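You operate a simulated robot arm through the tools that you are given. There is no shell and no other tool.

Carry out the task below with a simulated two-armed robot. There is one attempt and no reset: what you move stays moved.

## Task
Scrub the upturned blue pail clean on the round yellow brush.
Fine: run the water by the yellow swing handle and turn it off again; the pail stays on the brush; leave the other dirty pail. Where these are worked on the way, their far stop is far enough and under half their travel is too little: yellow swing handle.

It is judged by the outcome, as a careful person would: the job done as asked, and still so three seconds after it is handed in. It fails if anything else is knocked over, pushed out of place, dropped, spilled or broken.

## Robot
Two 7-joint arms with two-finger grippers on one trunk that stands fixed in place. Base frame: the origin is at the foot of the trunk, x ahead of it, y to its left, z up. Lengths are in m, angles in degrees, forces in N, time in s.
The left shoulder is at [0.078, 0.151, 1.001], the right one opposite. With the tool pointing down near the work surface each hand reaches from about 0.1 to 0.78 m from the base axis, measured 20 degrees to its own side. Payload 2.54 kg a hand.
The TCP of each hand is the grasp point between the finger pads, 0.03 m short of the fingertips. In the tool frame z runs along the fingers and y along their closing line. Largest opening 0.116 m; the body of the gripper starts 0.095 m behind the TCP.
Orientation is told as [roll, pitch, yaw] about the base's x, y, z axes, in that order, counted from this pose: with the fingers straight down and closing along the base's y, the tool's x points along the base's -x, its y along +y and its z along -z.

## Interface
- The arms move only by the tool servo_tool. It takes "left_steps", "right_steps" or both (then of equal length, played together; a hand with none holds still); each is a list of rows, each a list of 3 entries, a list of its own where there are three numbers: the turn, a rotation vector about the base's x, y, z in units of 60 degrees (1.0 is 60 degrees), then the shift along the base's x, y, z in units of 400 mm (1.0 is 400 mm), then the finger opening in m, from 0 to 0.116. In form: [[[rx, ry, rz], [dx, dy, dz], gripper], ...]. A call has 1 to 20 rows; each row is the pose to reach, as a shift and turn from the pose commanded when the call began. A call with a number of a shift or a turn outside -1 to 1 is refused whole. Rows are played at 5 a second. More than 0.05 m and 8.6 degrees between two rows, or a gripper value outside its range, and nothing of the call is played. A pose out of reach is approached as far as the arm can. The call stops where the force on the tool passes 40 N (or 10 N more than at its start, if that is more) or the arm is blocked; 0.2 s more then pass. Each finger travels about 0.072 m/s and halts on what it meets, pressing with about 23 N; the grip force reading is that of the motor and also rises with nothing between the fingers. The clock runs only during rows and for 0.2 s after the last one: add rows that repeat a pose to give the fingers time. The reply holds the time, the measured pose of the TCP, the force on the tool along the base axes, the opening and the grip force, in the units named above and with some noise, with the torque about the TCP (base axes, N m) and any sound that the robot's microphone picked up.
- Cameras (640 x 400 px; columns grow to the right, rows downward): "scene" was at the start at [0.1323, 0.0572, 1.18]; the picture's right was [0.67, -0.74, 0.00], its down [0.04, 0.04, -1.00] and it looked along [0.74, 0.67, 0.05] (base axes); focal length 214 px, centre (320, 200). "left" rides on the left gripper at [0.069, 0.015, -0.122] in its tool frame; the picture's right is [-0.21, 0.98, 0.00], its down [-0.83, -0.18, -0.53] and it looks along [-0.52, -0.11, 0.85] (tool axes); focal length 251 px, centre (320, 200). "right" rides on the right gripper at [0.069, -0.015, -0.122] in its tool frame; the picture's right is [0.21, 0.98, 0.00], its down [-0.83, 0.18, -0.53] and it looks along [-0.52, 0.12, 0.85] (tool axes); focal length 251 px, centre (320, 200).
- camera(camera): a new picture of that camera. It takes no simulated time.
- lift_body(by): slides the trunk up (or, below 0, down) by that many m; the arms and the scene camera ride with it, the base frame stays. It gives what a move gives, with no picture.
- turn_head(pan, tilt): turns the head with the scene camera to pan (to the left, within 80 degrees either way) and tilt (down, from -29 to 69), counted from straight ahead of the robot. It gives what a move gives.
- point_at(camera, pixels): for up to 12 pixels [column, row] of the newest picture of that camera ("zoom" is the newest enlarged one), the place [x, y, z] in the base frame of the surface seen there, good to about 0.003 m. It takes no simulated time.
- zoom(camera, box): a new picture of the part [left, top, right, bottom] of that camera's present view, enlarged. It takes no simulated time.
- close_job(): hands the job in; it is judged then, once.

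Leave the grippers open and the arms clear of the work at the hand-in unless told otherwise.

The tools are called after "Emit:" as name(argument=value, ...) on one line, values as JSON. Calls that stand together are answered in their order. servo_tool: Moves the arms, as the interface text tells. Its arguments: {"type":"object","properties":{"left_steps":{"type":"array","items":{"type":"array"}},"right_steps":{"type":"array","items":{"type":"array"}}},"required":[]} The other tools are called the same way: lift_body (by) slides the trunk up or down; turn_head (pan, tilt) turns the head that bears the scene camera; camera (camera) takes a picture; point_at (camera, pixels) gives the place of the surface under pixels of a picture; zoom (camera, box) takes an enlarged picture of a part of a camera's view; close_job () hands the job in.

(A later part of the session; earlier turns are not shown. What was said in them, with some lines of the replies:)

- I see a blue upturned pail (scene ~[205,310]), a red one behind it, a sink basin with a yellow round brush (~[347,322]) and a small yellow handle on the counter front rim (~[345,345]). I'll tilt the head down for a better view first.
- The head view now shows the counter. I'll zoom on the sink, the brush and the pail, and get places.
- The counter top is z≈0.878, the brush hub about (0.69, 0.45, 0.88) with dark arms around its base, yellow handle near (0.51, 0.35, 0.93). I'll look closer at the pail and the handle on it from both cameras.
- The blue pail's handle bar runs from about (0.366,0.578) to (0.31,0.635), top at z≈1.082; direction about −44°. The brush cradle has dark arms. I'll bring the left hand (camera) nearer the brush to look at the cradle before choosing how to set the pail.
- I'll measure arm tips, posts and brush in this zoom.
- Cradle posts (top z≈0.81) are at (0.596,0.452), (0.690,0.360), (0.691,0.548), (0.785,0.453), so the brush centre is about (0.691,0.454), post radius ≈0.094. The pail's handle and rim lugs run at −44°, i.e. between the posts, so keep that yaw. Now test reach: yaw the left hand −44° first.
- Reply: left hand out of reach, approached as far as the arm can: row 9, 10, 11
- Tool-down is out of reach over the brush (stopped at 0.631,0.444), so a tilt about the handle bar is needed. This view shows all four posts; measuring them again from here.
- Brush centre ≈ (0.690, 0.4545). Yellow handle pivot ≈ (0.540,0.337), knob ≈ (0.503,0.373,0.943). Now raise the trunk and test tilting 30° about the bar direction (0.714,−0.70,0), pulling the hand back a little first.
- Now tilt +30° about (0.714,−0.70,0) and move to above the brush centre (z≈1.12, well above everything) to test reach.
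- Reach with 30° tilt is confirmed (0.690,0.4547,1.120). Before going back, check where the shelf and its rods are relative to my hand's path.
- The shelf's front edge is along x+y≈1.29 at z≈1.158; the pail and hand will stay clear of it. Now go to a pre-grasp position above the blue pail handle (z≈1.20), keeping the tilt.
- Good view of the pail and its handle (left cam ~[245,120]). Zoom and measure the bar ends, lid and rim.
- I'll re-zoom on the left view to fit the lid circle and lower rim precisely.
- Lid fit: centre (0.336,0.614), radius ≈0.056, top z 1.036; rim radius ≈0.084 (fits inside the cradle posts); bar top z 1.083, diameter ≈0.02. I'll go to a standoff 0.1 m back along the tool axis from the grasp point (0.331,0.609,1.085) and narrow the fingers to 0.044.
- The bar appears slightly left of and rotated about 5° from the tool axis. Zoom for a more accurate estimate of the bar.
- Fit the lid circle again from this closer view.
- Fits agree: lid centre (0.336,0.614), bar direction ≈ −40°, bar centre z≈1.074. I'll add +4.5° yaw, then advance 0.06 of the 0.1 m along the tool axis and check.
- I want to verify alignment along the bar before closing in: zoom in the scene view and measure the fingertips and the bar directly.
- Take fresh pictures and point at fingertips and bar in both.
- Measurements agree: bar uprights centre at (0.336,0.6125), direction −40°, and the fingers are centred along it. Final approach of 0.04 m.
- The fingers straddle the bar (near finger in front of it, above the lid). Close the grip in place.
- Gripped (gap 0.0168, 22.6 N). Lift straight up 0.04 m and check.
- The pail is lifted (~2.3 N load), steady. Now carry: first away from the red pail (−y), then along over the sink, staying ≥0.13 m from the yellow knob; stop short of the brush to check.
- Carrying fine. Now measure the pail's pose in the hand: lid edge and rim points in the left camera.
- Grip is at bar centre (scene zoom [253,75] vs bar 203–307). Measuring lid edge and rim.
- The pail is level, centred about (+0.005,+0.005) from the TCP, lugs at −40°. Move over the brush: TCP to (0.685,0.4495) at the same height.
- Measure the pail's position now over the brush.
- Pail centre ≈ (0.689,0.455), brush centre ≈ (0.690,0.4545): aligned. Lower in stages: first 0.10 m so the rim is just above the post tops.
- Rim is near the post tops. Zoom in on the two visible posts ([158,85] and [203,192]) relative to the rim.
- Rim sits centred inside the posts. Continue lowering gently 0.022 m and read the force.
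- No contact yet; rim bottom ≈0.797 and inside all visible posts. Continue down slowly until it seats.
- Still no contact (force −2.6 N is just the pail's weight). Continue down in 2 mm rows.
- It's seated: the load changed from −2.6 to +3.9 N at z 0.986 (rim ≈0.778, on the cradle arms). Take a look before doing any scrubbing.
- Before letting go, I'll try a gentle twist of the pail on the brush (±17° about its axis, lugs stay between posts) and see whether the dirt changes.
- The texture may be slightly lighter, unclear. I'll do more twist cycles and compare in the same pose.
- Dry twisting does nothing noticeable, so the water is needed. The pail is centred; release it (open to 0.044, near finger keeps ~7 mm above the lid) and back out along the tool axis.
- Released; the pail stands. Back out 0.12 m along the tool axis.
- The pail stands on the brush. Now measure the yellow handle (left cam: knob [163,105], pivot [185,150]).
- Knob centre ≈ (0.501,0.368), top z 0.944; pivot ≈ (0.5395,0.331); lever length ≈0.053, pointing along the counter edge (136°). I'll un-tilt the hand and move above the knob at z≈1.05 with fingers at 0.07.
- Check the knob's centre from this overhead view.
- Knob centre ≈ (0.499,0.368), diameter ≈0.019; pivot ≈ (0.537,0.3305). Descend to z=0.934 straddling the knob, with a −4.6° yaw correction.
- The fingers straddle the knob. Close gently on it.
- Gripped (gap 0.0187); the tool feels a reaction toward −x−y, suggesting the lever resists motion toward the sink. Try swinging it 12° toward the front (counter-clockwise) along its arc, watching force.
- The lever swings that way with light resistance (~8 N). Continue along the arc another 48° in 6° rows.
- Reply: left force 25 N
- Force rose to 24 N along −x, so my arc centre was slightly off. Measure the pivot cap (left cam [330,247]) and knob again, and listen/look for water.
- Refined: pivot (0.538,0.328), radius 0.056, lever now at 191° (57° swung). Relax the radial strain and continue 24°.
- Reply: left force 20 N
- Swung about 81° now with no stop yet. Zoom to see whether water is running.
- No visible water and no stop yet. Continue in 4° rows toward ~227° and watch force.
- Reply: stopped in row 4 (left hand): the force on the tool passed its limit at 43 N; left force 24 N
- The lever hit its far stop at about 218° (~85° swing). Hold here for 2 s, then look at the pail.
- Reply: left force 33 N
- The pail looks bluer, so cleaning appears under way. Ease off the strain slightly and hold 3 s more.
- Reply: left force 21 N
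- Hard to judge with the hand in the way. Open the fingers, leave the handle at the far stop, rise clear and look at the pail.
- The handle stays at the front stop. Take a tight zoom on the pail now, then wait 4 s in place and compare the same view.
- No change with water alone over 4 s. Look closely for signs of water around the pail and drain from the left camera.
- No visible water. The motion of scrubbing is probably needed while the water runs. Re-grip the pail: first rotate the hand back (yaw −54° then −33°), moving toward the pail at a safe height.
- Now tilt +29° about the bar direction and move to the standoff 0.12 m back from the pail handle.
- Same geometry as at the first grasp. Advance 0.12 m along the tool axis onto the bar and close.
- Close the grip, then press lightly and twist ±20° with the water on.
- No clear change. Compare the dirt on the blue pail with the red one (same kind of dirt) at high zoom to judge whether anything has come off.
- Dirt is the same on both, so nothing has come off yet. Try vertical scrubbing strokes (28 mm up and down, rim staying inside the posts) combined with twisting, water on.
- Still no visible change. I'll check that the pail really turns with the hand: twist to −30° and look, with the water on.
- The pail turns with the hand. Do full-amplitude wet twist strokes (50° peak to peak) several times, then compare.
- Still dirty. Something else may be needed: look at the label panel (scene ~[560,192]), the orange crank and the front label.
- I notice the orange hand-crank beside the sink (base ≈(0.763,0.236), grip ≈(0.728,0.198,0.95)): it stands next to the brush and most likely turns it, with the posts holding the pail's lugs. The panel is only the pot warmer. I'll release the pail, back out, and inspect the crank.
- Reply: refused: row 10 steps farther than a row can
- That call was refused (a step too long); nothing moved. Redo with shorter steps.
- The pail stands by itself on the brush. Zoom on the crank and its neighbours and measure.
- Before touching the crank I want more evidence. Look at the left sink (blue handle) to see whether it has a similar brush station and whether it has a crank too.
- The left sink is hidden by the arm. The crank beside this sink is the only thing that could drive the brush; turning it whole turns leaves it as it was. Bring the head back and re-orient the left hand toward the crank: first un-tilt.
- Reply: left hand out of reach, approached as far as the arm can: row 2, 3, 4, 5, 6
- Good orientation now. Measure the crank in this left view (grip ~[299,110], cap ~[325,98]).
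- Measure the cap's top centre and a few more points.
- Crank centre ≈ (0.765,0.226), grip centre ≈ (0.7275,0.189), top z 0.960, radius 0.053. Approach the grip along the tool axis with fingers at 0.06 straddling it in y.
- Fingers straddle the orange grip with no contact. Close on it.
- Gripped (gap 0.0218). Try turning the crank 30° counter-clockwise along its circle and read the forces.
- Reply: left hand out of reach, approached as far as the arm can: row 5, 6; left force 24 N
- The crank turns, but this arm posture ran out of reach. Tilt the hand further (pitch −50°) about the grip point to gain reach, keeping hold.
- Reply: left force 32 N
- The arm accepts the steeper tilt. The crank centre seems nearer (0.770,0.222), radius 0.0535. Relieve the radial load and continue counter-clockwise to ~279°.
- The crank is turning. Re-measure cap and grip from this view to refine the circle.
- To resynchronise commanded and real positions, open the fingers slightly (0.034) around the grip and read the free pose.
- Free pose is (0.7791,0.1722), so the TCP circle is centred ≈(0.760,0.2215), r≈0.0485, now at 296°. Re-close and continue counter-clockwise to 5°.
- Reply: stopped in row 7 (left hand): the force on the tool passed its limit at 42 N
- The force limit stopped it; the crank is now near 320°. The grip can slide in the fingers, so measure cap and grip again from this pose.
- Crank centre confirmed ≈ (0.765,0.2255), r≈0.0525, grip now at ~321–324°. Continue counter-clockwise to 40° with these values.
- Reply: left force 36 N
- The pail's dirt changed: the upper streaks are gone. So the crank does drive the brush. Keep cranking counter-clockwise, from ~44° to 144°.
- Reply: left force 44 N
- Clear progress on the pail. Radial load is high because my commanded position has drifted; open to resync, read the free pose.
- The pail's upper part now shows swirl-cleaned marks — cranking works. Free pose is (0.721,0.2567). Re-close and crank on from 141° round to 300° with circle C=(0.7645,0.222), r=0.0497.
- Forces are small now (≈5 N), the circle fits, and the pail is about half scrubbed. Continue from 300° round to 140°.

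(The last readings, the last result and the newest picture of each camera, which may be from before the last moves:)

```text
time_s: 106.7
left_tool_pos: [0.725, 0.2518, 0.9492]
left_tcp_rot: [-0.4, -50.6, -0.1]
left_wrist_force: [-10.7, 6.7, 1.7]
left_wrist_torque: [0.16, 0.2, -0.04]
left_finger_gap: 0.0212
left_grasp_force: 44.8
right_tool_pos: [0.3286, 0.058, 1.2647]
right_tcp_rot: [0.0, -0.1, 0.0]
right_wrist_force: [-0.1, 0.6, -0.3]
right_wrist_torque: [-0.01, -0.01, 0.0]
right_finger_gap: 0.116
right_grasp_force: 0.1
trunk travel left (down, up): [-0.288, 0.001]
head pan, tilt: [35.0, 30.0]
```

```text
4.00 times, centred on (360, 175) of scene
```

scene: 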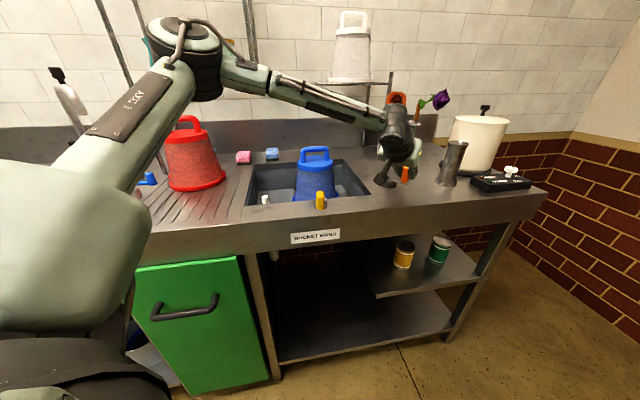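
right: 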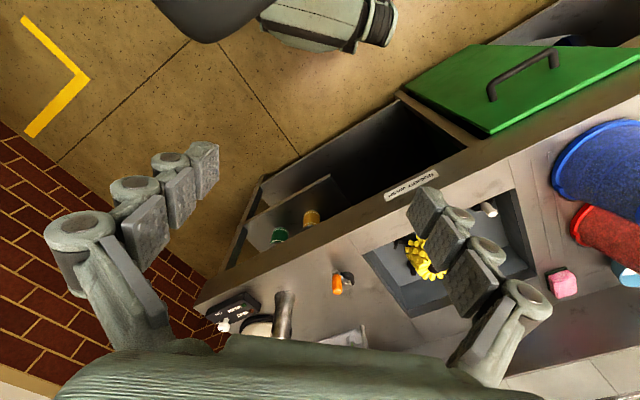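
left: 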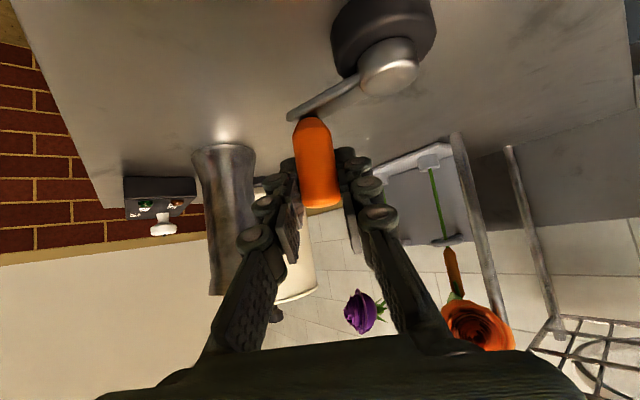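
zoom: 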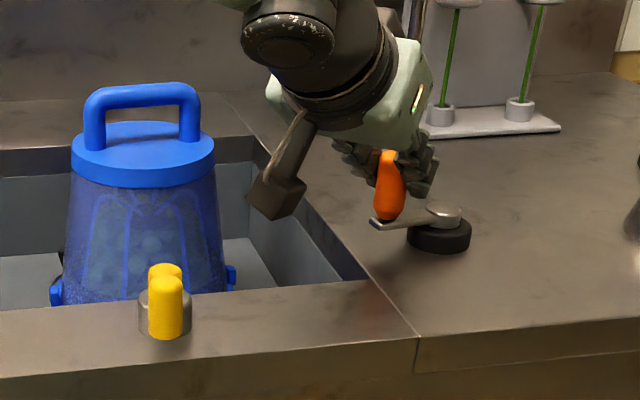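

The scrubbed zone now reaches almost to the rim. Continue from 140° round to 340°.

Emit:
servo_tool(left_steps=[[[0, 0, 0], [-0.0123, -0.0175, 0], 0.012], [[0, 0, 0], [-0.0215, -0.0373, 0], 0.012], [[0, 0, 0], [-0.027, -0.0583, 0], 0.012], [[0, 0, 0], [-0.029, -0.0798, 0], 0.012], [[0, 0, 0], [-0.027, -0.1013, 0], 0.012], [[0, 0, 0], [-0.0215, -0.1223, 0], 0.012], [[0, 0, 0], [-0.0123, -0.142, 0], 0.012], [[0, 0, 0], [0, -0.1595, 0], 0.012], [[0, 0, 0], [0.0155, -0.175, 0], 0.012], [[0, 0, 0], [0.033, -0.1873, 0], 0.012], [[0, 0, 0], [0.0528, -0.1965, 0], 0.012], [[0, 0, 0], [0.0738, -0.202, 0], 0.012], [[0, 0, 0], [0.0953, -0.204, 0], 0.012], [[0, 0, 0], [0.1168, -0.202, 0], 0.012], [[0, 0, 0], [0.1378, -0.1965, 0], 0.012], [[0, 0, 0], [0.1575, -0.1873, 0], 0.012], [[0, 0, 0], [0.175, -0.175, 0], 0.012], [[0, 0, 0], [0.1905, -0.1595, 0], 0.012], [[0, 0, 0], [0.2028, -0.142, 0], 0.012], [[0, 0, 0], [0.212, -0.1223, 0], 0.012]])

Emit:
zoom(camera="scene", box=[280, 130, 440, 220])

Emit:
zoom(camera="scene", box=[285, 140, 345, 205])

```text
time_s: 110.9
left_tool_pos: [0.8128, 0.2032, 0.9492]
left_tcp_rot: [-0.3, -50.5, -0.1]
left_wrist_force: [1.0, 0.0, 0.0]
left_wrist_torque: [-0.05, 0.24, 0.01]
left_finger_gap: 0.0211
left_grasp_force: 44.9
right_tool_pos: [0.3277, 0.0565, 1.2643]
right_tcp_rot: [0.0, 0.0, 0.0]
right_wrist_force: [0.2, 0.3, 0.1]
right_wrist_torque: [0.0, 0.0, 0.01]
right_finger_gap: 0.1163
right_grasp_force: 0.1
trunk travel left (down, up): [-0.288, 0.001]
head pan, tilt: [35.0, 30.0]
```

```text
4.00 times, centred on (360, 175) of scene
```

zoom: 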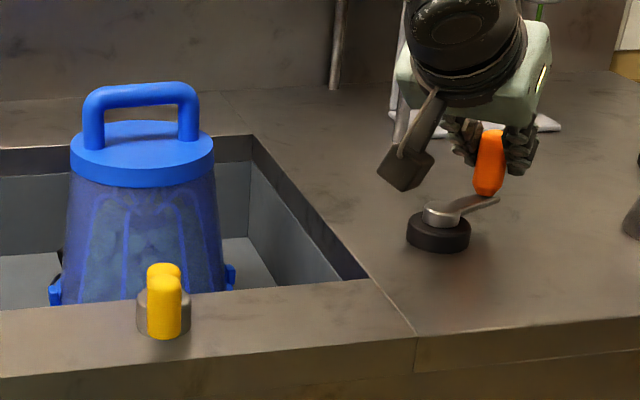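

```text
6.15 times, centred on (315, 172) of scene
```

zoom: 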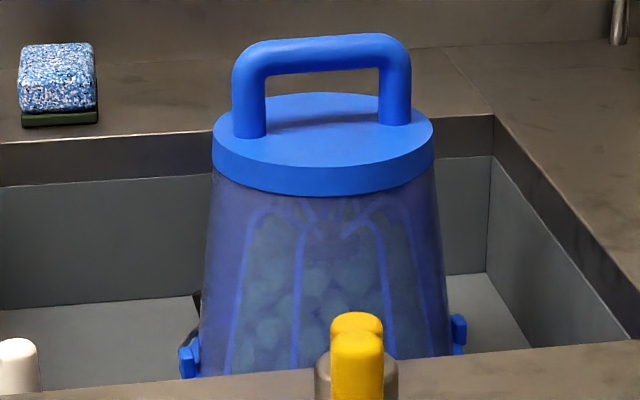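

The specks are gone but a greyish film with streaks remains. Keep cranking: 340° round to 180°.

Emit:
servo_tool(left_steps=[[[0, 0, 0], [0.0055, 0.021, 0], 0.012], [[0, 0, 0], [0.0075, 0.0425, 0], 0.012], [[0, 0, 0], [0.0055, 0.064, 0], 0.012], [[0, 0, 0], [0, 0.085, 0], 0.012], [[0, 0, 0], [-0.0093, 0.1048, 0], 0.012], [[0, 0, 0], [-0.0215, 0.1223, 0], 0.012], [[0, 0, 0], [-0.037, 0.1378, 0], 0.012], [[0, 0, 0], [-0.0545, 0.15, 0], 0.012], [[0, 0, 0], [-0.0743, 0.1593, 0], 0.012], [[0, 0, 0], [-0.0953, 0.1648, 0], 0.012], [[0, 0, 0], [-0.1168, 0.1668, 0], 0.012], [[0, 0, 0], [-0.1383, 0.1648, 0], 0.012], [[0, 0, 0], [-0.1593, 0.1593, 0], 0.012], [[0, 0, 0], [-0.179, 0.15, 0], 0.012], [[0, 0, 0], [-0.1965, 0.1378, 0], 0.012], [[0, 0, 0], [-0.212, 0.1223, 0], 0.012], [[0, 0, 0], [-0.2243, 0.1048, 0], 0.012], [[0, 0, 0], [-0.2335, 0.085, 0], 0.012], [[0, 0, 0], [-0.239, 0.064, 0], 0.012], [[0, 0, 0], [-0.241, 0.0425, 0], 0.012]])

Emit:
zoom(camera="scene", box=[285, 140, 345, 205])

```text
time_s: 115.1
left_tool_pos: [0.7165, 0.2203, 0.9496]
left_tcp_rot: [-0.3, -50.4, 0.0]
left_wrist_force: [0.8, 0.4, -1.1]
left_wrist_torque: [-0.01, 0.29, 0.01]
left_finger_gap: 0.0209
left_grasp_force: 44.8
right_tool_pos: [0.329, 0.0575, 1.2654]
right_tcp_rot: [0.0, 0.0, 0.0]
right_wrist_force: [0.1, 1.0, 0.4]
right_wrist_torque: [0.01, -0.02, 0.03]
right_finger_gap: 0.116
right_grasp_force: 0.1
trunk travel left (down, up): [-0.288, 0.001]
head pan, tilt: [35.0, 30.0]
```

```text
6.15 times, centred on (315, 172) of scene
```

zoom: 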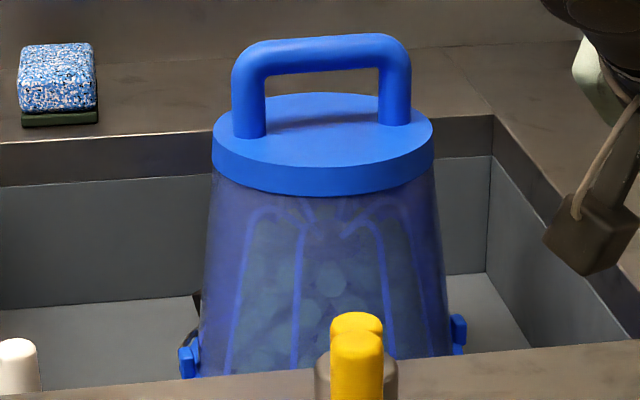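

The look is similar to before (film with bubble-like shapes). Finish the third turn to the crank's original angle (222°) and hold 2 s to see if it settles or rinses.

Emit:
servo_tool(left_steps=[[[0, 0, 0], [0.002, -0.0215, 0], 0.012], [[0, 0, 0], [0.0075, -0.0425, 0], 0.012], [[0, 0, 0], [0.0168, -0.0623, 0], 0.012], [[0, 0, 0], [0.0328, -0.084, 0], 0.012], [[0, 0, 0], [0.0328, -0.084, 0], 0.012], [[0, 0, 0], [0.0328, -0.084, 0], 0.012], [[0, 0, 0], [0.0328, -0.084, 0], 0.012], [[0, 0, 0], [0.0328, -0.084, 0], 0.012], [[0, 0, 0], [0.0328, -0.084, 0], 0.012], [[0, 0, 0], [0.0328, -0.084, 0], 0.012], [[0, 0, 0], [0.0328, -0.084, 0], 0.012], [[0, 0, 0], [0.0328, -0.084, 0], 0.012], [[0, 0, 0], [0.0328, -0.084, 0], 0.012]])

Emit:
zoom(camera="scene", box=[285, 140, 345, 205])

Emit:
zoom(camera="scene", box=[150, 100, 240, 200])

```text
time_s: 117.9
left_tool_pos: [0.7294, 0.1882, 0.9496]
left_tcp_rot: [-0.4, -50.5, 0.0]
left_wrist_force: [8.2, 8.0, 1.9]
left_wrist_torque: [0.17, -0.09, 0.01]
left_finger_gap: 0.0209
left_grasp_force: 44.9
right_tool_pos: [0.3291, 0.058, 1.2657]
right_tcp_rot: [0.1, 0.0, 0.0]
right_wrist_force: [-0.6, -0.1, 0.0]
right_wrist_torque: [-0.01, -0.03, -0.01]
right_finger_gap: 0.1162
right_grasp_force: 0.0
trunk travel left (down, up): [-0.288, 0.001]
head pan, tilt: [35.0, 30.0]
```

```text
6.15 times, centred on (315, 172) of scene
```

zoom: 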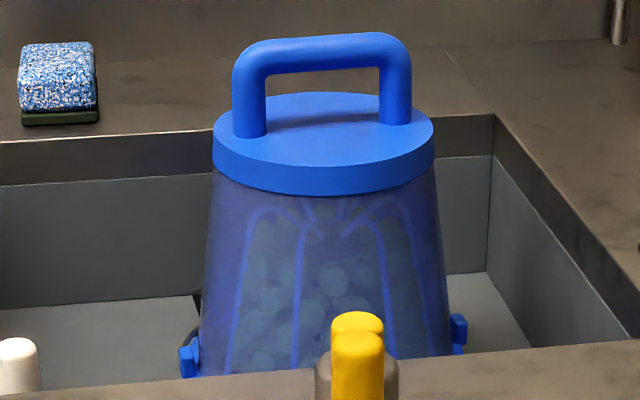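

```text
4.00 times, centred on (195, 150) of scene
```

zoom: 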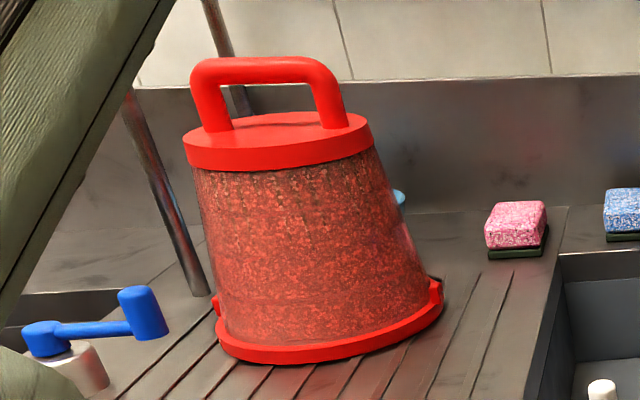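

All specks are gone and the wall is see-through enough to show water arcs inside — so water is running and the pail looks clean. To be safe I'll give one more full turn, ending at the crank's original angle.

Emit:
servo_tool(left_steps=[[[0, 0, 0], [0.0118, -0.0113, 0], 0.012], [[0, 0, 0], [0.0293, -0.0235, 0], 0.012], [[0, 0, 0], [0.049, -0.0328, 0], 0.012], [[0, 0, 0], [0.07, -0.0383, 0], 0.012], [[0, 0, 0], [0.0915, -0.0403, 0], 0.012], [[0, 0, 0], [0.113, -0.0383, 0], 0.012], [[0, 0, 0], [0.134, -0.0328, 0], 0.012], [[0, 0, 0], [0.1538, -0.0235, 0], 0.012], [[0, 0, 0], [0.1713, -0.0113, 0], 0.012], [[0, 0, 0], [0.1868, 0.0043, 0], 0.012], [[0, 0, 0], [0.199, 0.0218, 0], 0.012], [[0, 0, 0], [0.2083, 0.0415, 0], 0.012], [[0, 0, 0], [0.2138, 0.0625, 0], 0.012], [[0, 0, 0], [0.2158, 0.084, 0], 0.012], [[0, 0, 0], [0.2138, 0.1055, 0], 0.012], [[0, 0, 0], [0.2083, 0.1265, 0], 0.012], [[0, 0, 0], [0.199, 0.1463, 0], 0.012], [[0, 0, 0], [0.1868, 0.1638, 0], 0.012], [[0, 0, 0], [0.1713, 0.1793, 0], 0.012], [[0, 0, 0], [0.1538, 0.1915, 0], 0.012]])

Emit:
servo_tool(left_steps=[[[0, 0, 0], [-0.0198, 0.0093, 0], 0.012], [[0, 0, 0], [-0.0408, 0.0148, 0], 0.012], [[0, 0, 0], [-0.0623, 0.0168, 0], 0.012], [[0, 0, 0], [-0.0838, 0.0148, 0], 0.012], [[0, 0, 0], [-0.1048, 0.0093, 0], 0.012], [[0, 0, 0], [-0.1245, 0, 0], 0.012], [[0, 0, 0], [-0.142, -0.0123, 0], 0.012], [[0, 0, 0], [-0.1575, -0.0278, 0], 0.012], [[0, 0, 0], [-0.1698, -0.0453, 0], 0.012], [[0, 0, 0], [-0.179, -0.065, 0], 0.012], [[0, 0, 0], [-0.1845, -0.086, 0], 0.012], [[0, 0, 0], [-0.1865, -0.1075, 0], 0.012], [[0, 0, 0], [-0.1845, -0.129, 0], 0.012], [[0, 0, 0], [-0.179, -0.15, 0], 0.012], [[0, 0, 0], [-0.1698, -0.1698, 0], 0.012], [[0, 0, 0], [-0.1538, -0.1915, 0], 0.012], [[0, 0, 0], [-0.1538, -0.1915, 0], 0.012]])

Emit:
zoom(camera="scene", box=[285, 140, 345, 205])

Emit:
camera(camera="left")

```text
time_s: 122.1
left_tool_pos: [0.7903, 0.2654, 0.95]
left_tcp_rot: [-0.2, -50.5, 0.1]
left_wrist_force: [7.2, 11.6, 3.5]
left_wrist_torque: [0.2, -0.22, -0.01]
left_finger_gap: 0.0209
left_grasp_force: 45.2
right_tool_pos: [0.3288, 0.0582, 1.2658]
right_tcp_rot: [-0.1, 0.0, 0.0]
right_wrist_force: [-0.7, 0.4, 0.3]
right_wrist_torque: [-0.04, 0.01, 0.01]
right_finger_gap: 0.1159
right_grasp_force: 0.1
trunk travel left (down, up): [-0.288, 0.001]
head pan, tilt: [35.0, 30.0]
```

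```text
time_s: 125.7
left_tool_pos: [0.7292, 0.1894, 0.9488]
left_tcp_rot: [-0.3, -50.5, 0.1]
left_wrist_force: [5.9, 6.9, 2.0]
left_wrist_torque: [0.15, -0.16, 0.03]
left_finger_gap: 0.0209
left_grasp_force: 45.0
right_tool_pos: [0.3295, 0.057, 1.2645]
right_tcp_rot: [0.0, 0.1, 0.0]
right_wrist_force: [-0.2, 1.0, -0.1]
right_wrist_torque: [-0.01, -0.01, 0.01]
right_finger_gap: 0.1161
right_grasp_force: 0.1
trunk travel left (down, up): [-0.288, 0.001]
head pan, tilt: [35.0, 30.0]
```

```text
6.15 times, centred on (315, 172) of scene
```

zoom: 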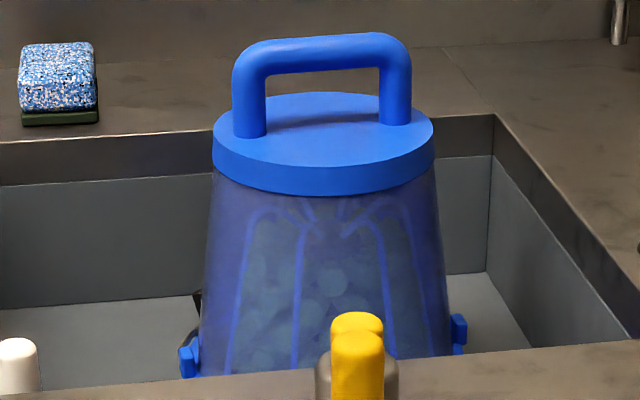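

```text
taken
```

left: 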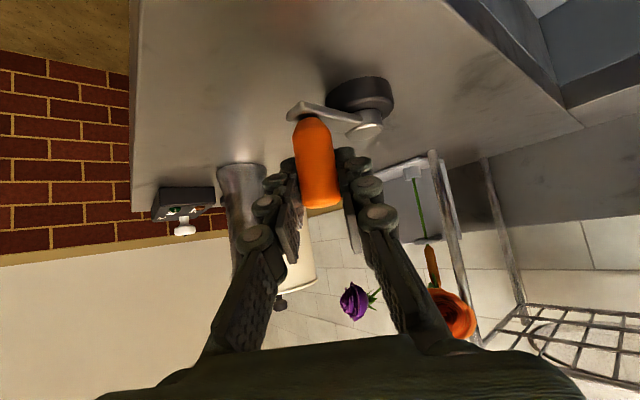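

No further change: the pail is clean. Release the crank (now back at its starting angle) and back out along the tool axis.

Emit:
servo_tool(left_steps=[[[0, 0, 0], [0, 0, 0], 0.035], [[0, 0, 0], [0, 0, 0], 0.06], [[0, 0, 0], [0, 0, 0], 0.06], [[0, 0, 0], [-0.065, 0, 0.055], 0.06], [[0, 0, 0], [-0.13, 0, 0.11], 0.06], [[0, 0, 0], [-0.195, 0, 0.17], 0.06], [[0, 0, 0], [-0.26, 0.03, 0.25], 0.06], [[0, 0, 0], [-0.34, 0.06, 0.32], 0.06], [[0, 0, 0], [-0.4, 0.09, 0.39], 0.06], [[0, 0, 0], [-0.4, 0.09, 0.39], 0.06]])

Emit:
servo_tool(left_steps=[[[0, 0.14, 0], [0, 0, 0], 0.06], [[0, 0.28, 0], [0, 0, 0], 0.06], [[0, 0.42, 0], [-0.02, 0.02, 0], 0.06], [[0, 0.56, 0], [-0.04, 0.04, 0], 0.06], [[0, 0.7, 0], [-0.06, 0.06, 0], 0.06], [[0, 0.84, 0], [-0.08, 0.08, 0], 0.06], [[0, 0.84, 0], [-0.08, 0.08, 0], 0.06]])

Emit:
camera(camera="left")

Emit:
camera(camera="scene")

```text
time_s: 127.9
left_tool_pos: [0.5682, 0.2227, 1.1047]
left_tcp_rot: [-0.3, -50.4, -0.1]
left_wrist_force: [0.0, -0.1, -0.3]
left_wrist_torque: [0.0, -0.02, 0.02]
left_finger_gap: 0.0601
left_grasp_force: 0.1
right_tool_pos: [0.3296, 0.0563, 1.265]
right_tcp_rot: [0.0, -0.2, 0.0]
right_wrist_force: [0.2, -0.5, -0.3]
right_wrist_torque: [0.01, -0.01, -0.02]
right_finger_gap: 0.1159
right_grasp_force: 0.0
trunk travel left (down, up): [-0.288, 0.001]
head pan, tilt: [35.0, 30.0]
```

```text
time_s: 129.5
left_tool_pos: [0.5361, 0.2555, 1.1055]
left_tcp_rot: [-0.4, 0.1, -0.1]
left_wrist_force: [-0.5, 0.4, -0.2]
left_wrist_torque: [-0.03, 0.04, 0.01]
left_finger_gap: 0.06
left_grasp_force: 0.0
right_tool_pos: [0.3274, 0.0574, 1.2652]
right_tcp_rot: [0.1, 0.1, -0.1]
right_wrist_force: [-0.8, 0.3, 0.3]
right_wrist_torque: [0.01, 0.02, 0.01]
right_finger_gap: 0.1159
right_grasp_force: 0.1
trunk travel left (down, up): [-0.288, 0.001]
head pan, tilt: [35.0, 30.0]
```

```text
taken
```

left: 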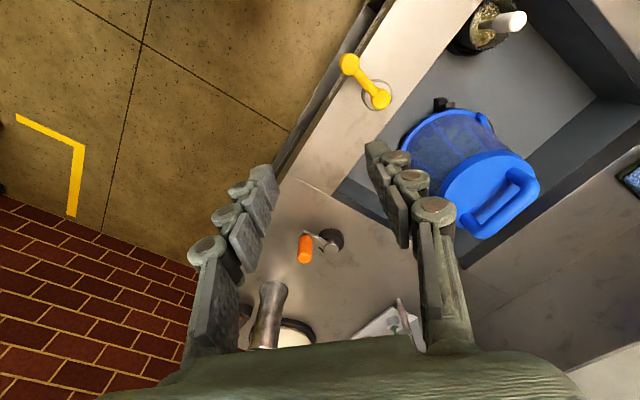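

```text
taken
```

scene: 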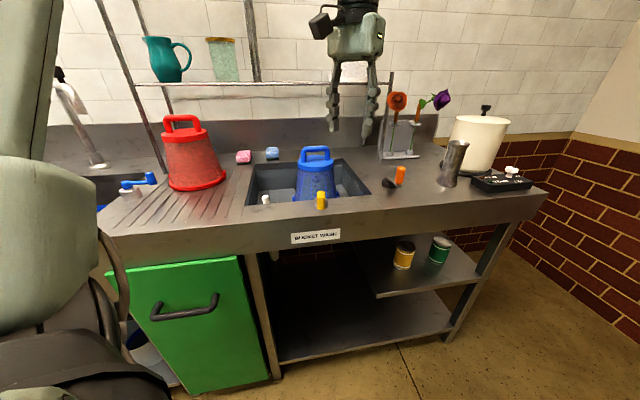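

The crank is at its original angle, pail clean. Now turn off the water. Measure the yellow knob and check the drain.

Emit:
zoom(camera="left", box=[320, 0, 540, 150])

Emit:
point_at(camera="left", pixels=[[350, 64], [344, 64], [356, 66], [350, 70], [350, 58], [378, 98], [372, 98], [384, 98], [378, 104], [362, 80]])

```text
2.67 times, centred on (430, 75) of left
```

zoom: 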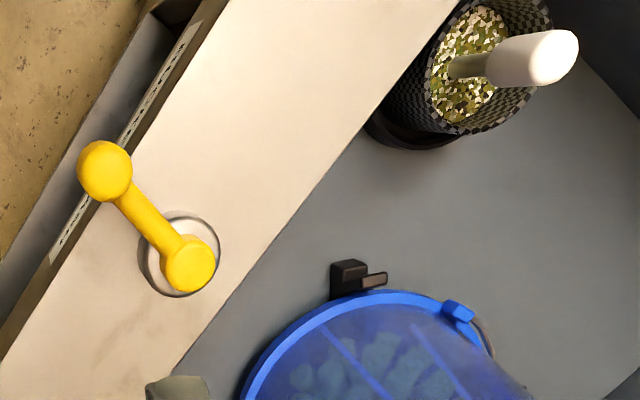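

```text
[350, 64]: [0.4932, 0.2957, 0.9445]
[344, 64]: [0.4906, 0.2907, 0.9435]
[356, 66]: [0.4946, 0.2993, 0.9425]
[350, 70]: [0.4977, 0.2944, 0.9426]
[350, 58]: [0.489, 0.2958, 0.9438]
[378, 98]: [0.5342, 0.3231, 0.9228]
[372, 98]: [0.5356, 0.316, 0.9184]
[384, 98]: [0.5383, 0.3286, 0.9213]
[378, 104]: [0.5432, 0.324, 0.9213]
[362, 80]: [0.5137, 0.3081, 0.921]
```

The strainer is catching the washed-off grime. Yellow knob at (0.493,0.2955), pivot (0.538,0.325), lever at 213°. Move above the knob with yaw +34° and descend straddling it.

Emit:
servo_tool(left_steps=[[[0, 0, 0.14], [-0.027, 0.025, -0.03], 0.06], [[0, 0, 0.28], [-0.054, 0.05, -0.06], 0.06], [[0, 0, 0.42], [-0.081, 0.075, -0.1], 0.06], [[0, 0, 0.56], [-0.1078, 0.1, -0.139], 0.06], [[0, 0, 0.567], [-0.1078, 0.1, -0.139], 0.06], [[0, 0, 0.567], [-0.1078, 0.1, -0.139], 0.06]])

Emit:
camera(camera="left")

```text
time_s: 130.9
left_tool_pos: [0.4933, 0.2946, 1.0508]
left_tcp_rot: [-0.3, -0.1, 34.1]
left_wrist_force: [-0.7, 0.0, -0.1]
left_wrist_torque: [-0.02, 0.01, -0.02]
left_finger_gap: 0.0601
left_grasp_force: 0.1
right_tool_pos: [0.3289, 0.0562, 1.2653]
right_tcp_rot: [0.0, -0.1, -0.1]
right_wrist_force: [-0.6, 0.1, -0.4]
right_wrist_torque: [-0.02, 0.04, -0.03]
right_finger_gap: 0.1161
right_grasp_force: 0.1
trunk travel left (down, up): [-0.288, 0.001]
head pan, tilt: [35.0, 30.0]
```

```text
taken
```

left: 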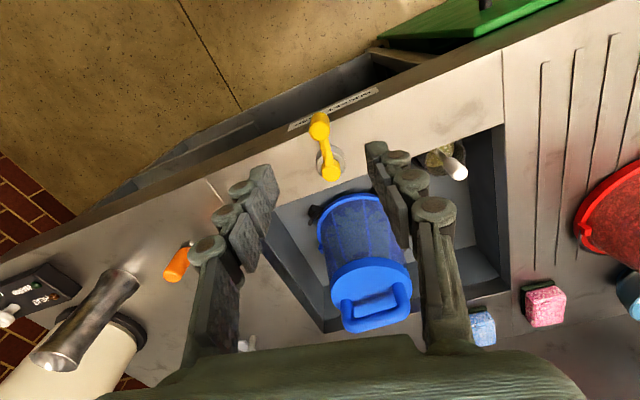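

Knob is centred between the fingers ([320,128]). Descend and close.

Emit:
servo_tool(left_steps=[[[0, 0, 0], [0, 0, -0.08], 0.06], [[0, 0, 0], [0, 0, -0.16], 0.06], [[0, 0, 0], [0, 0.001, -0.24], 0.06], [[0, 0, 0], [0, 0.001, -0.29], 0.06], [[0, 0, 0], [0, 0.001, -0.29], 0.03], [[0, 0, 0], [0, 0.001, -0.29], 0.012], [[0, 0, 0], [0, 0.001, -0.29], 0.012], [[0, 0, 0], [0, 0.001, -0.29], 0.012]])

Emit:
camera(camera="left")

```text
time_s: 132.7
left_tool_pos: [0.4924, 0.2965, 0.9342]
left_tcp_rot: [-0.4, -0.1, 34.1]
left_wrist_force: [-1.1, -1.8, -2.9]
left_wrist_torque: [0.13, -0.07, -0.03]
left_finger_gap: 0.0186
left_grasp_force: 43.7
right_tool_pos: [0.3294, 0.0565, 1.2638]
right_tcp_rot: [0.0, -0.1, -0.1]
right_wrist_force: [0.8, -0.2, -0.8]
right_wrist_torque: [-0.01, 0.02, -0.03]
right_finger_gap: 0.1161
right_grasp_force: 0.1
trunk travel left (down, up): [-0.288, 0.001]
head pan, tilt: [35.0, 30.0]
```

```text
taken
```

left: 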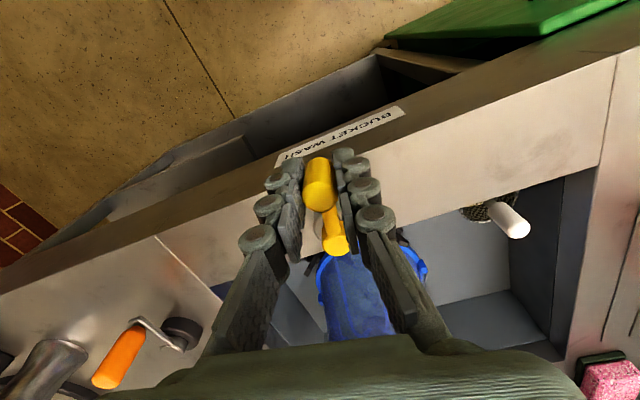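

Gripped. Swing the handle back clockwise (first 48°).

Emit:
servo_tool(left_steps=[[[0, 0, -0.1], [-0.0115, 0.015, 0], 0.012], [[0, 0, -0.2], [-0.0178, 0.0283, 0], 0.012], [[0, 0, -0.3], [-0.0225, 0.0418, 0], 0.012], [[0, 0, -0.4], [-0.026, 0.056, 0], 0.012], [[0, 0, -0.5], [-0.0278, 0.0703, 0], 0.012], [[0, 0, -0.6], [-0.0283, 0.085, 0], 0.012], [[0, 0, -0.7], [-0.027, 0.0993, 0], 0.012], [[0, 0, -0.8], [-0.0245, 0.1138, 0], 0.012], [[0, 0, -0.8], [-0.0245, 0.1138, 0], 0.012]])

```text
time_s: 134.7
left_tool_pos: [0.4864, 0.3419, 0.9339]
left_tcp_rot: [-0.3, -0.2, -14.1]
left_wrist_force: [16.2, -1.9, -3.4]
left_wrist_torque: [0.05, -0.4, 0.11]
left_finger_gap: 0.0185
left_grasp_force: 43.9
right_tool_pos: [0.331, 0.0578, 1.2653]
right_tcp_rot: [-0.1, 0.2, -0.1]
right_wrist_force: [0.4, -0.1, 0.5]
right_wrist_torque: [-0.02, 0.0, 0.01]
right_finger_gap: 0.1159
right_grasp_force: 0.0
trunk travel left (down, up): [-0.288, 0.001]
head pan, tilt: [35.0, 30.0]
```

Moderate load (16 N, radius slightly large). Continue with a small inward correction to the closed stop.

Emit:
servo_tool(left_steps=[[[0, 0, -0.1], [0.0085, 0.0115, 0], 0.012], [[0, 0, -0.2], [0.014, 0.025, 0], 0.012], [[0, 0, -0.3], [0.021, 0.0375, 0], 0.012], [[0, 0, -0.4], [0.0292, 0.0495, 0], 0.012], [[0, 0, -0.5], [0.0385, 0.0605, 0], 0.012], [[0, 0, -0.56], [0.0455, 0.067, 0], 0.012], [[0, 0, -0.58], [0.049, 0.0705, 0], 0.012], [[0, 0, -0.58], [0.049, 0.0705, 0], 0.012]])

Emit:
camera(camera="left")

Emit:
zoom(camera="scene", box=[270, 130, 380, 220])

```text
time_s: 136.5
left_tool_pos: [0.5002, 0.3667, 0.9338]
left_tcp_rot: [-0.9, 0.1, -49.0]
left_wrist_force: [-16.9, -25.2, -10.4]
left_wrist_torque: [-0.12, 0.04, -0.2]
left_finger_gap: 0.0188
left_grasp_force: 43.8
right_tool_pos: [0.3267, 0.0545, 1.2649]
right_tcp_rot: [0.1, 0.0, 0.0]
right_wrist_force: [-0.3, -0.1, 0.1]
right_wrist_torque: [-0.02, 0.0, 0.0]
right_finger_gap: 0.1159
right_grasp_force: 0.1
trunk travel left (down, up): [-0.288, 0.001]
head pan, tilt: [35.0, 30.0]
```

```text
taken
```

left: 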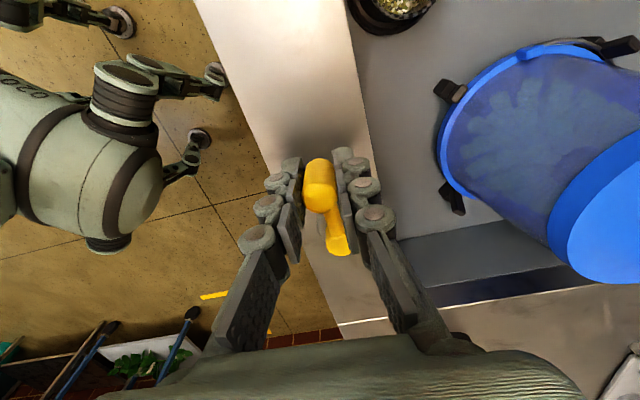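

```text
4.44 times, centred on (325, 175) of scene
```

zoom: 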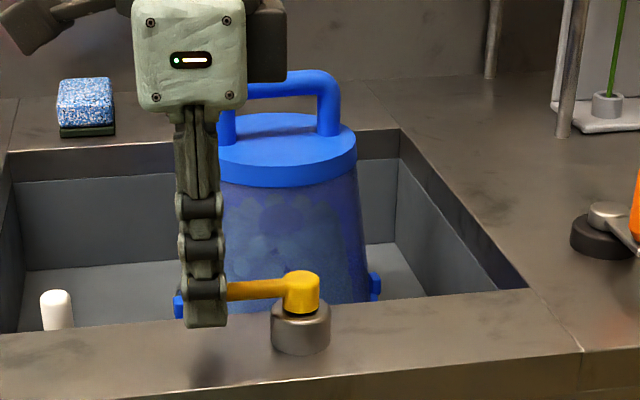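

The handle is at its closed stop and the water arcs inside the pail have vanished. Open the fingers and rise straight up.

Emit:
servo_tool(left_steps=[[[0, 0, 0], [-0.003, -0.003, 0], 0.012], [[0, 0, 0], [-0.003, -0.003, 0], 0.035], [[0, 0, 0], [-0.003, -0.003, 0], 0.06], [[0, 0, 0], [-0.003, -0.003, 0], 0.06], [[0, 0, 0], [-0.003, -0.003, 0.08], 0.06], [[0, 0, 0], [-0.003, -0.003, 0.17], 0.06], [[0, 0, 0], [-0.003, -0.003, 0.27], 0.08], [[0, 0, 0], [-0.05, -0.01, 0.36], 0.1], [[0, 0, 0], [-0.12, -0.01, 0.45], 0.116], [[0, 0, 0], [-0.2, 0, 0.53], 0.116], [[0, 0, 0], [-0.28, 0.01, 0.6], 0.116], [[0, 0, 0], [-0.28, 0.01, 0.6], 0.116]])

Emit:
camera(camera="scene")

Emit:
camera(camera="left")

Emit:
zoom(camera="scene", box=[270, 130, 410, 220])

```text
time_s: 139.1
left_tool_pos: [0.3907, 0.3746, 1.1748]
left_tcp_rot: [-0.4, -0.1, -48.8]
left_wrist_force: [0.0, -0.7, 0.6]
left_wrist_torque: [0.0, 0.0, 0.01]
left_finger_gap: 0.1162
left_grasp_force: 0.0
right_tool_pos: [0.3285, 0.0577, 1.2651]
right_tcp_rot: [0.1, 0.1, 0.0]
right_wrist_force: [0.1, -0.2, -0.4]
right_wrist_torque: [0.02, 0.02, -0.03]
right_finger_gap: 0.116
right_grasp_force: 0.0
trunk travel left (down, up): [-0.288, 0.001]
head pan, tilt: [35.0, 30.0]
```

```text
taken
```

scene: 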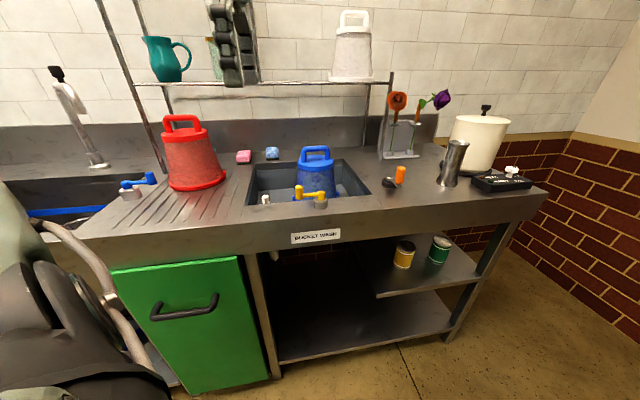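

```text
taken
```

left: 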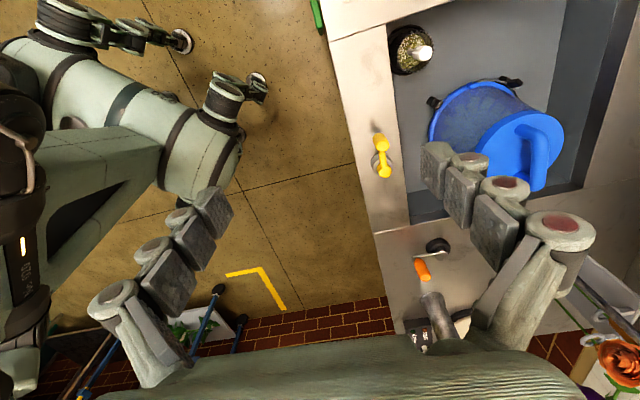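

```text
4.44 times, centred on (340, 175) of scene
```

zoom: 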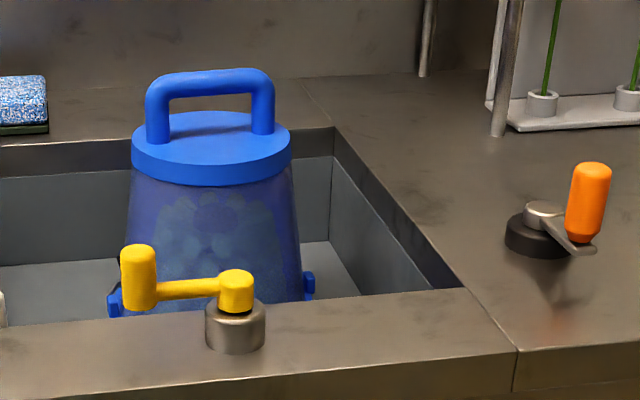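

Everything looks done. Verify: handle's closed position, the pail surface, and the crank, from closer views.

Emit:
zoom(camera="left", box=[350, 60, 580, 220])

Emit:
point_at(camera="left", pixels=[[380, 141], [385, 171], [376, 143], [384, 143], [380, 170], [389, 170]])

Emit:
zoom(camera="scene", box=[285, 140, 345, 205])

```text
2.50 times, centred on (465, 140) of left
```

zoom: 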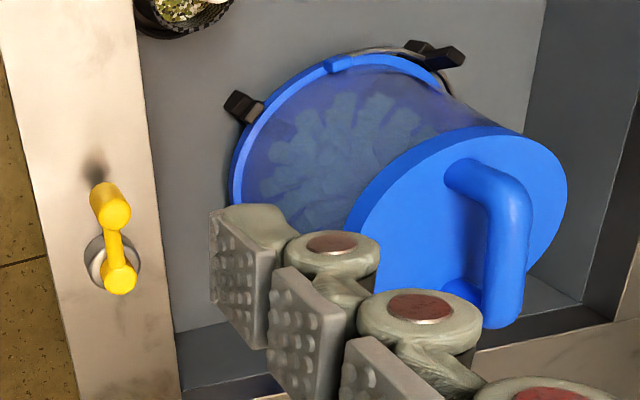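

```text
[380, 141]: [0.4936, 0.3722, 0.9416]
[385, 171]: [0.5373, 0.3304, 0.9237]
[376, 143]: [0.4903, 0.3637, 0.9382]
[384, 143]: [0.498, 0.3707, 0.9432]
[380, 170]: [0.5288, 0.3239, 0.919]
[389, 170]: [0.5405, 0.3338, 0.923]
```

```text
6.15 times, centred on (315, 172) of scene
```

zoom: 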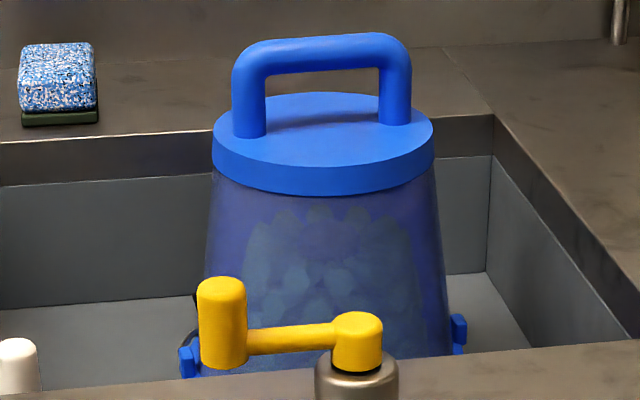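

The pail is clean (brush visible through the clear wall), handle closed at its original place, crank as found, red pail untouched. Move the left hand a little further clear, grippers open, then hand in.

Emit:
servo_tool(left_steps=[[[0, 0, 0], [-0.05, 0.02, 0.06], 0.116], [[0, 0, 0], [-0.1, 0.03, 0.12], 0.116], [[0, 0, 0], [-0.13, 0.04, 0.18], 0.116], [[0, 0, 0], [-0.13, 0.04, 0.18], 0.116], [[0, 0, 0], [-0.13, 0.04, 0.18], 0.116]])

Emit:
camera(camera="scene")

```text
time_s: 140.3
left_tool_pos: [0.3389, 0.3892, 1.2461]
left_tcp_rot: [-0.2, 0.0, -48.9]
left_wrist_force: [0.4, 0.3, 0.0]
left_wrist_torque: [0.02, -0.01, -0.03]
left_finger_gap: 0.116
left_grasp_force: 0.1
right_tool_pos: [0.3288, 0.0567, 1.2642]
right_tcp_rot: [-0.1, 0.1, 0.0]
right_wrist_force: [-0.4, 0.3, 0.5]
right_wrist_torque: [-0.01, -0.01, 0.0]
right_finger_gap: 0.1161
right_grasp_force: 0.1
trunk travel left (down, up): [-0.288, 0.001]
head pan, tilt: [35.0, 30.0]
```

```text
taken
```

scene: 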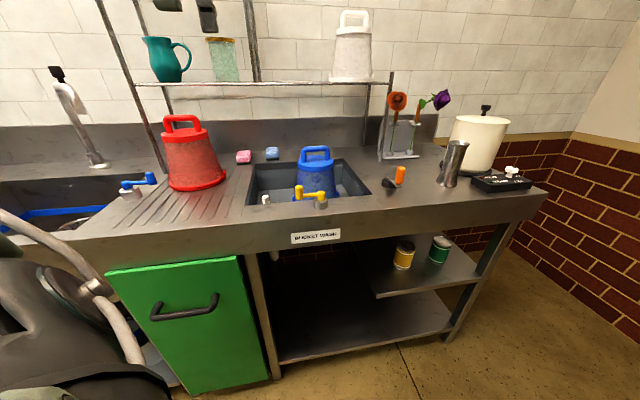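

All is in order: clean blue pail on the brush, water off, arms clear, grippers open. Handing in.

Emit:
close_job()

```text
The job is handed in.
```

The blue pail is scrubbed clean and stands on the yellow brush. The water is off, the grippers are open and both arms are clear of the work. The job is handed in.

- **Placing the pail:** I lifted it by the handle on its base and lowered it over the brush. It sits inside the four posts around the brush.
- **Running the water:** I swung the yellow handle about 85° to its far stop. After scrubbing I swung it back to its closed stop.
- **Scrubbing:** Water alone, or twisting the pail by hand, took nothing off. Your note didn't mention the orange crank beside the sink, but turning it is what drives the brush. I gave it four full turns, the last only as a precaution. I left the crank at its starting angle.
- **How it looked at the end:** All the specks are gone and the brush shows through the pail's wall. The grime that came off is in the drain strainer.

I left the red pail alone, and nothing else was moved or knocked over.
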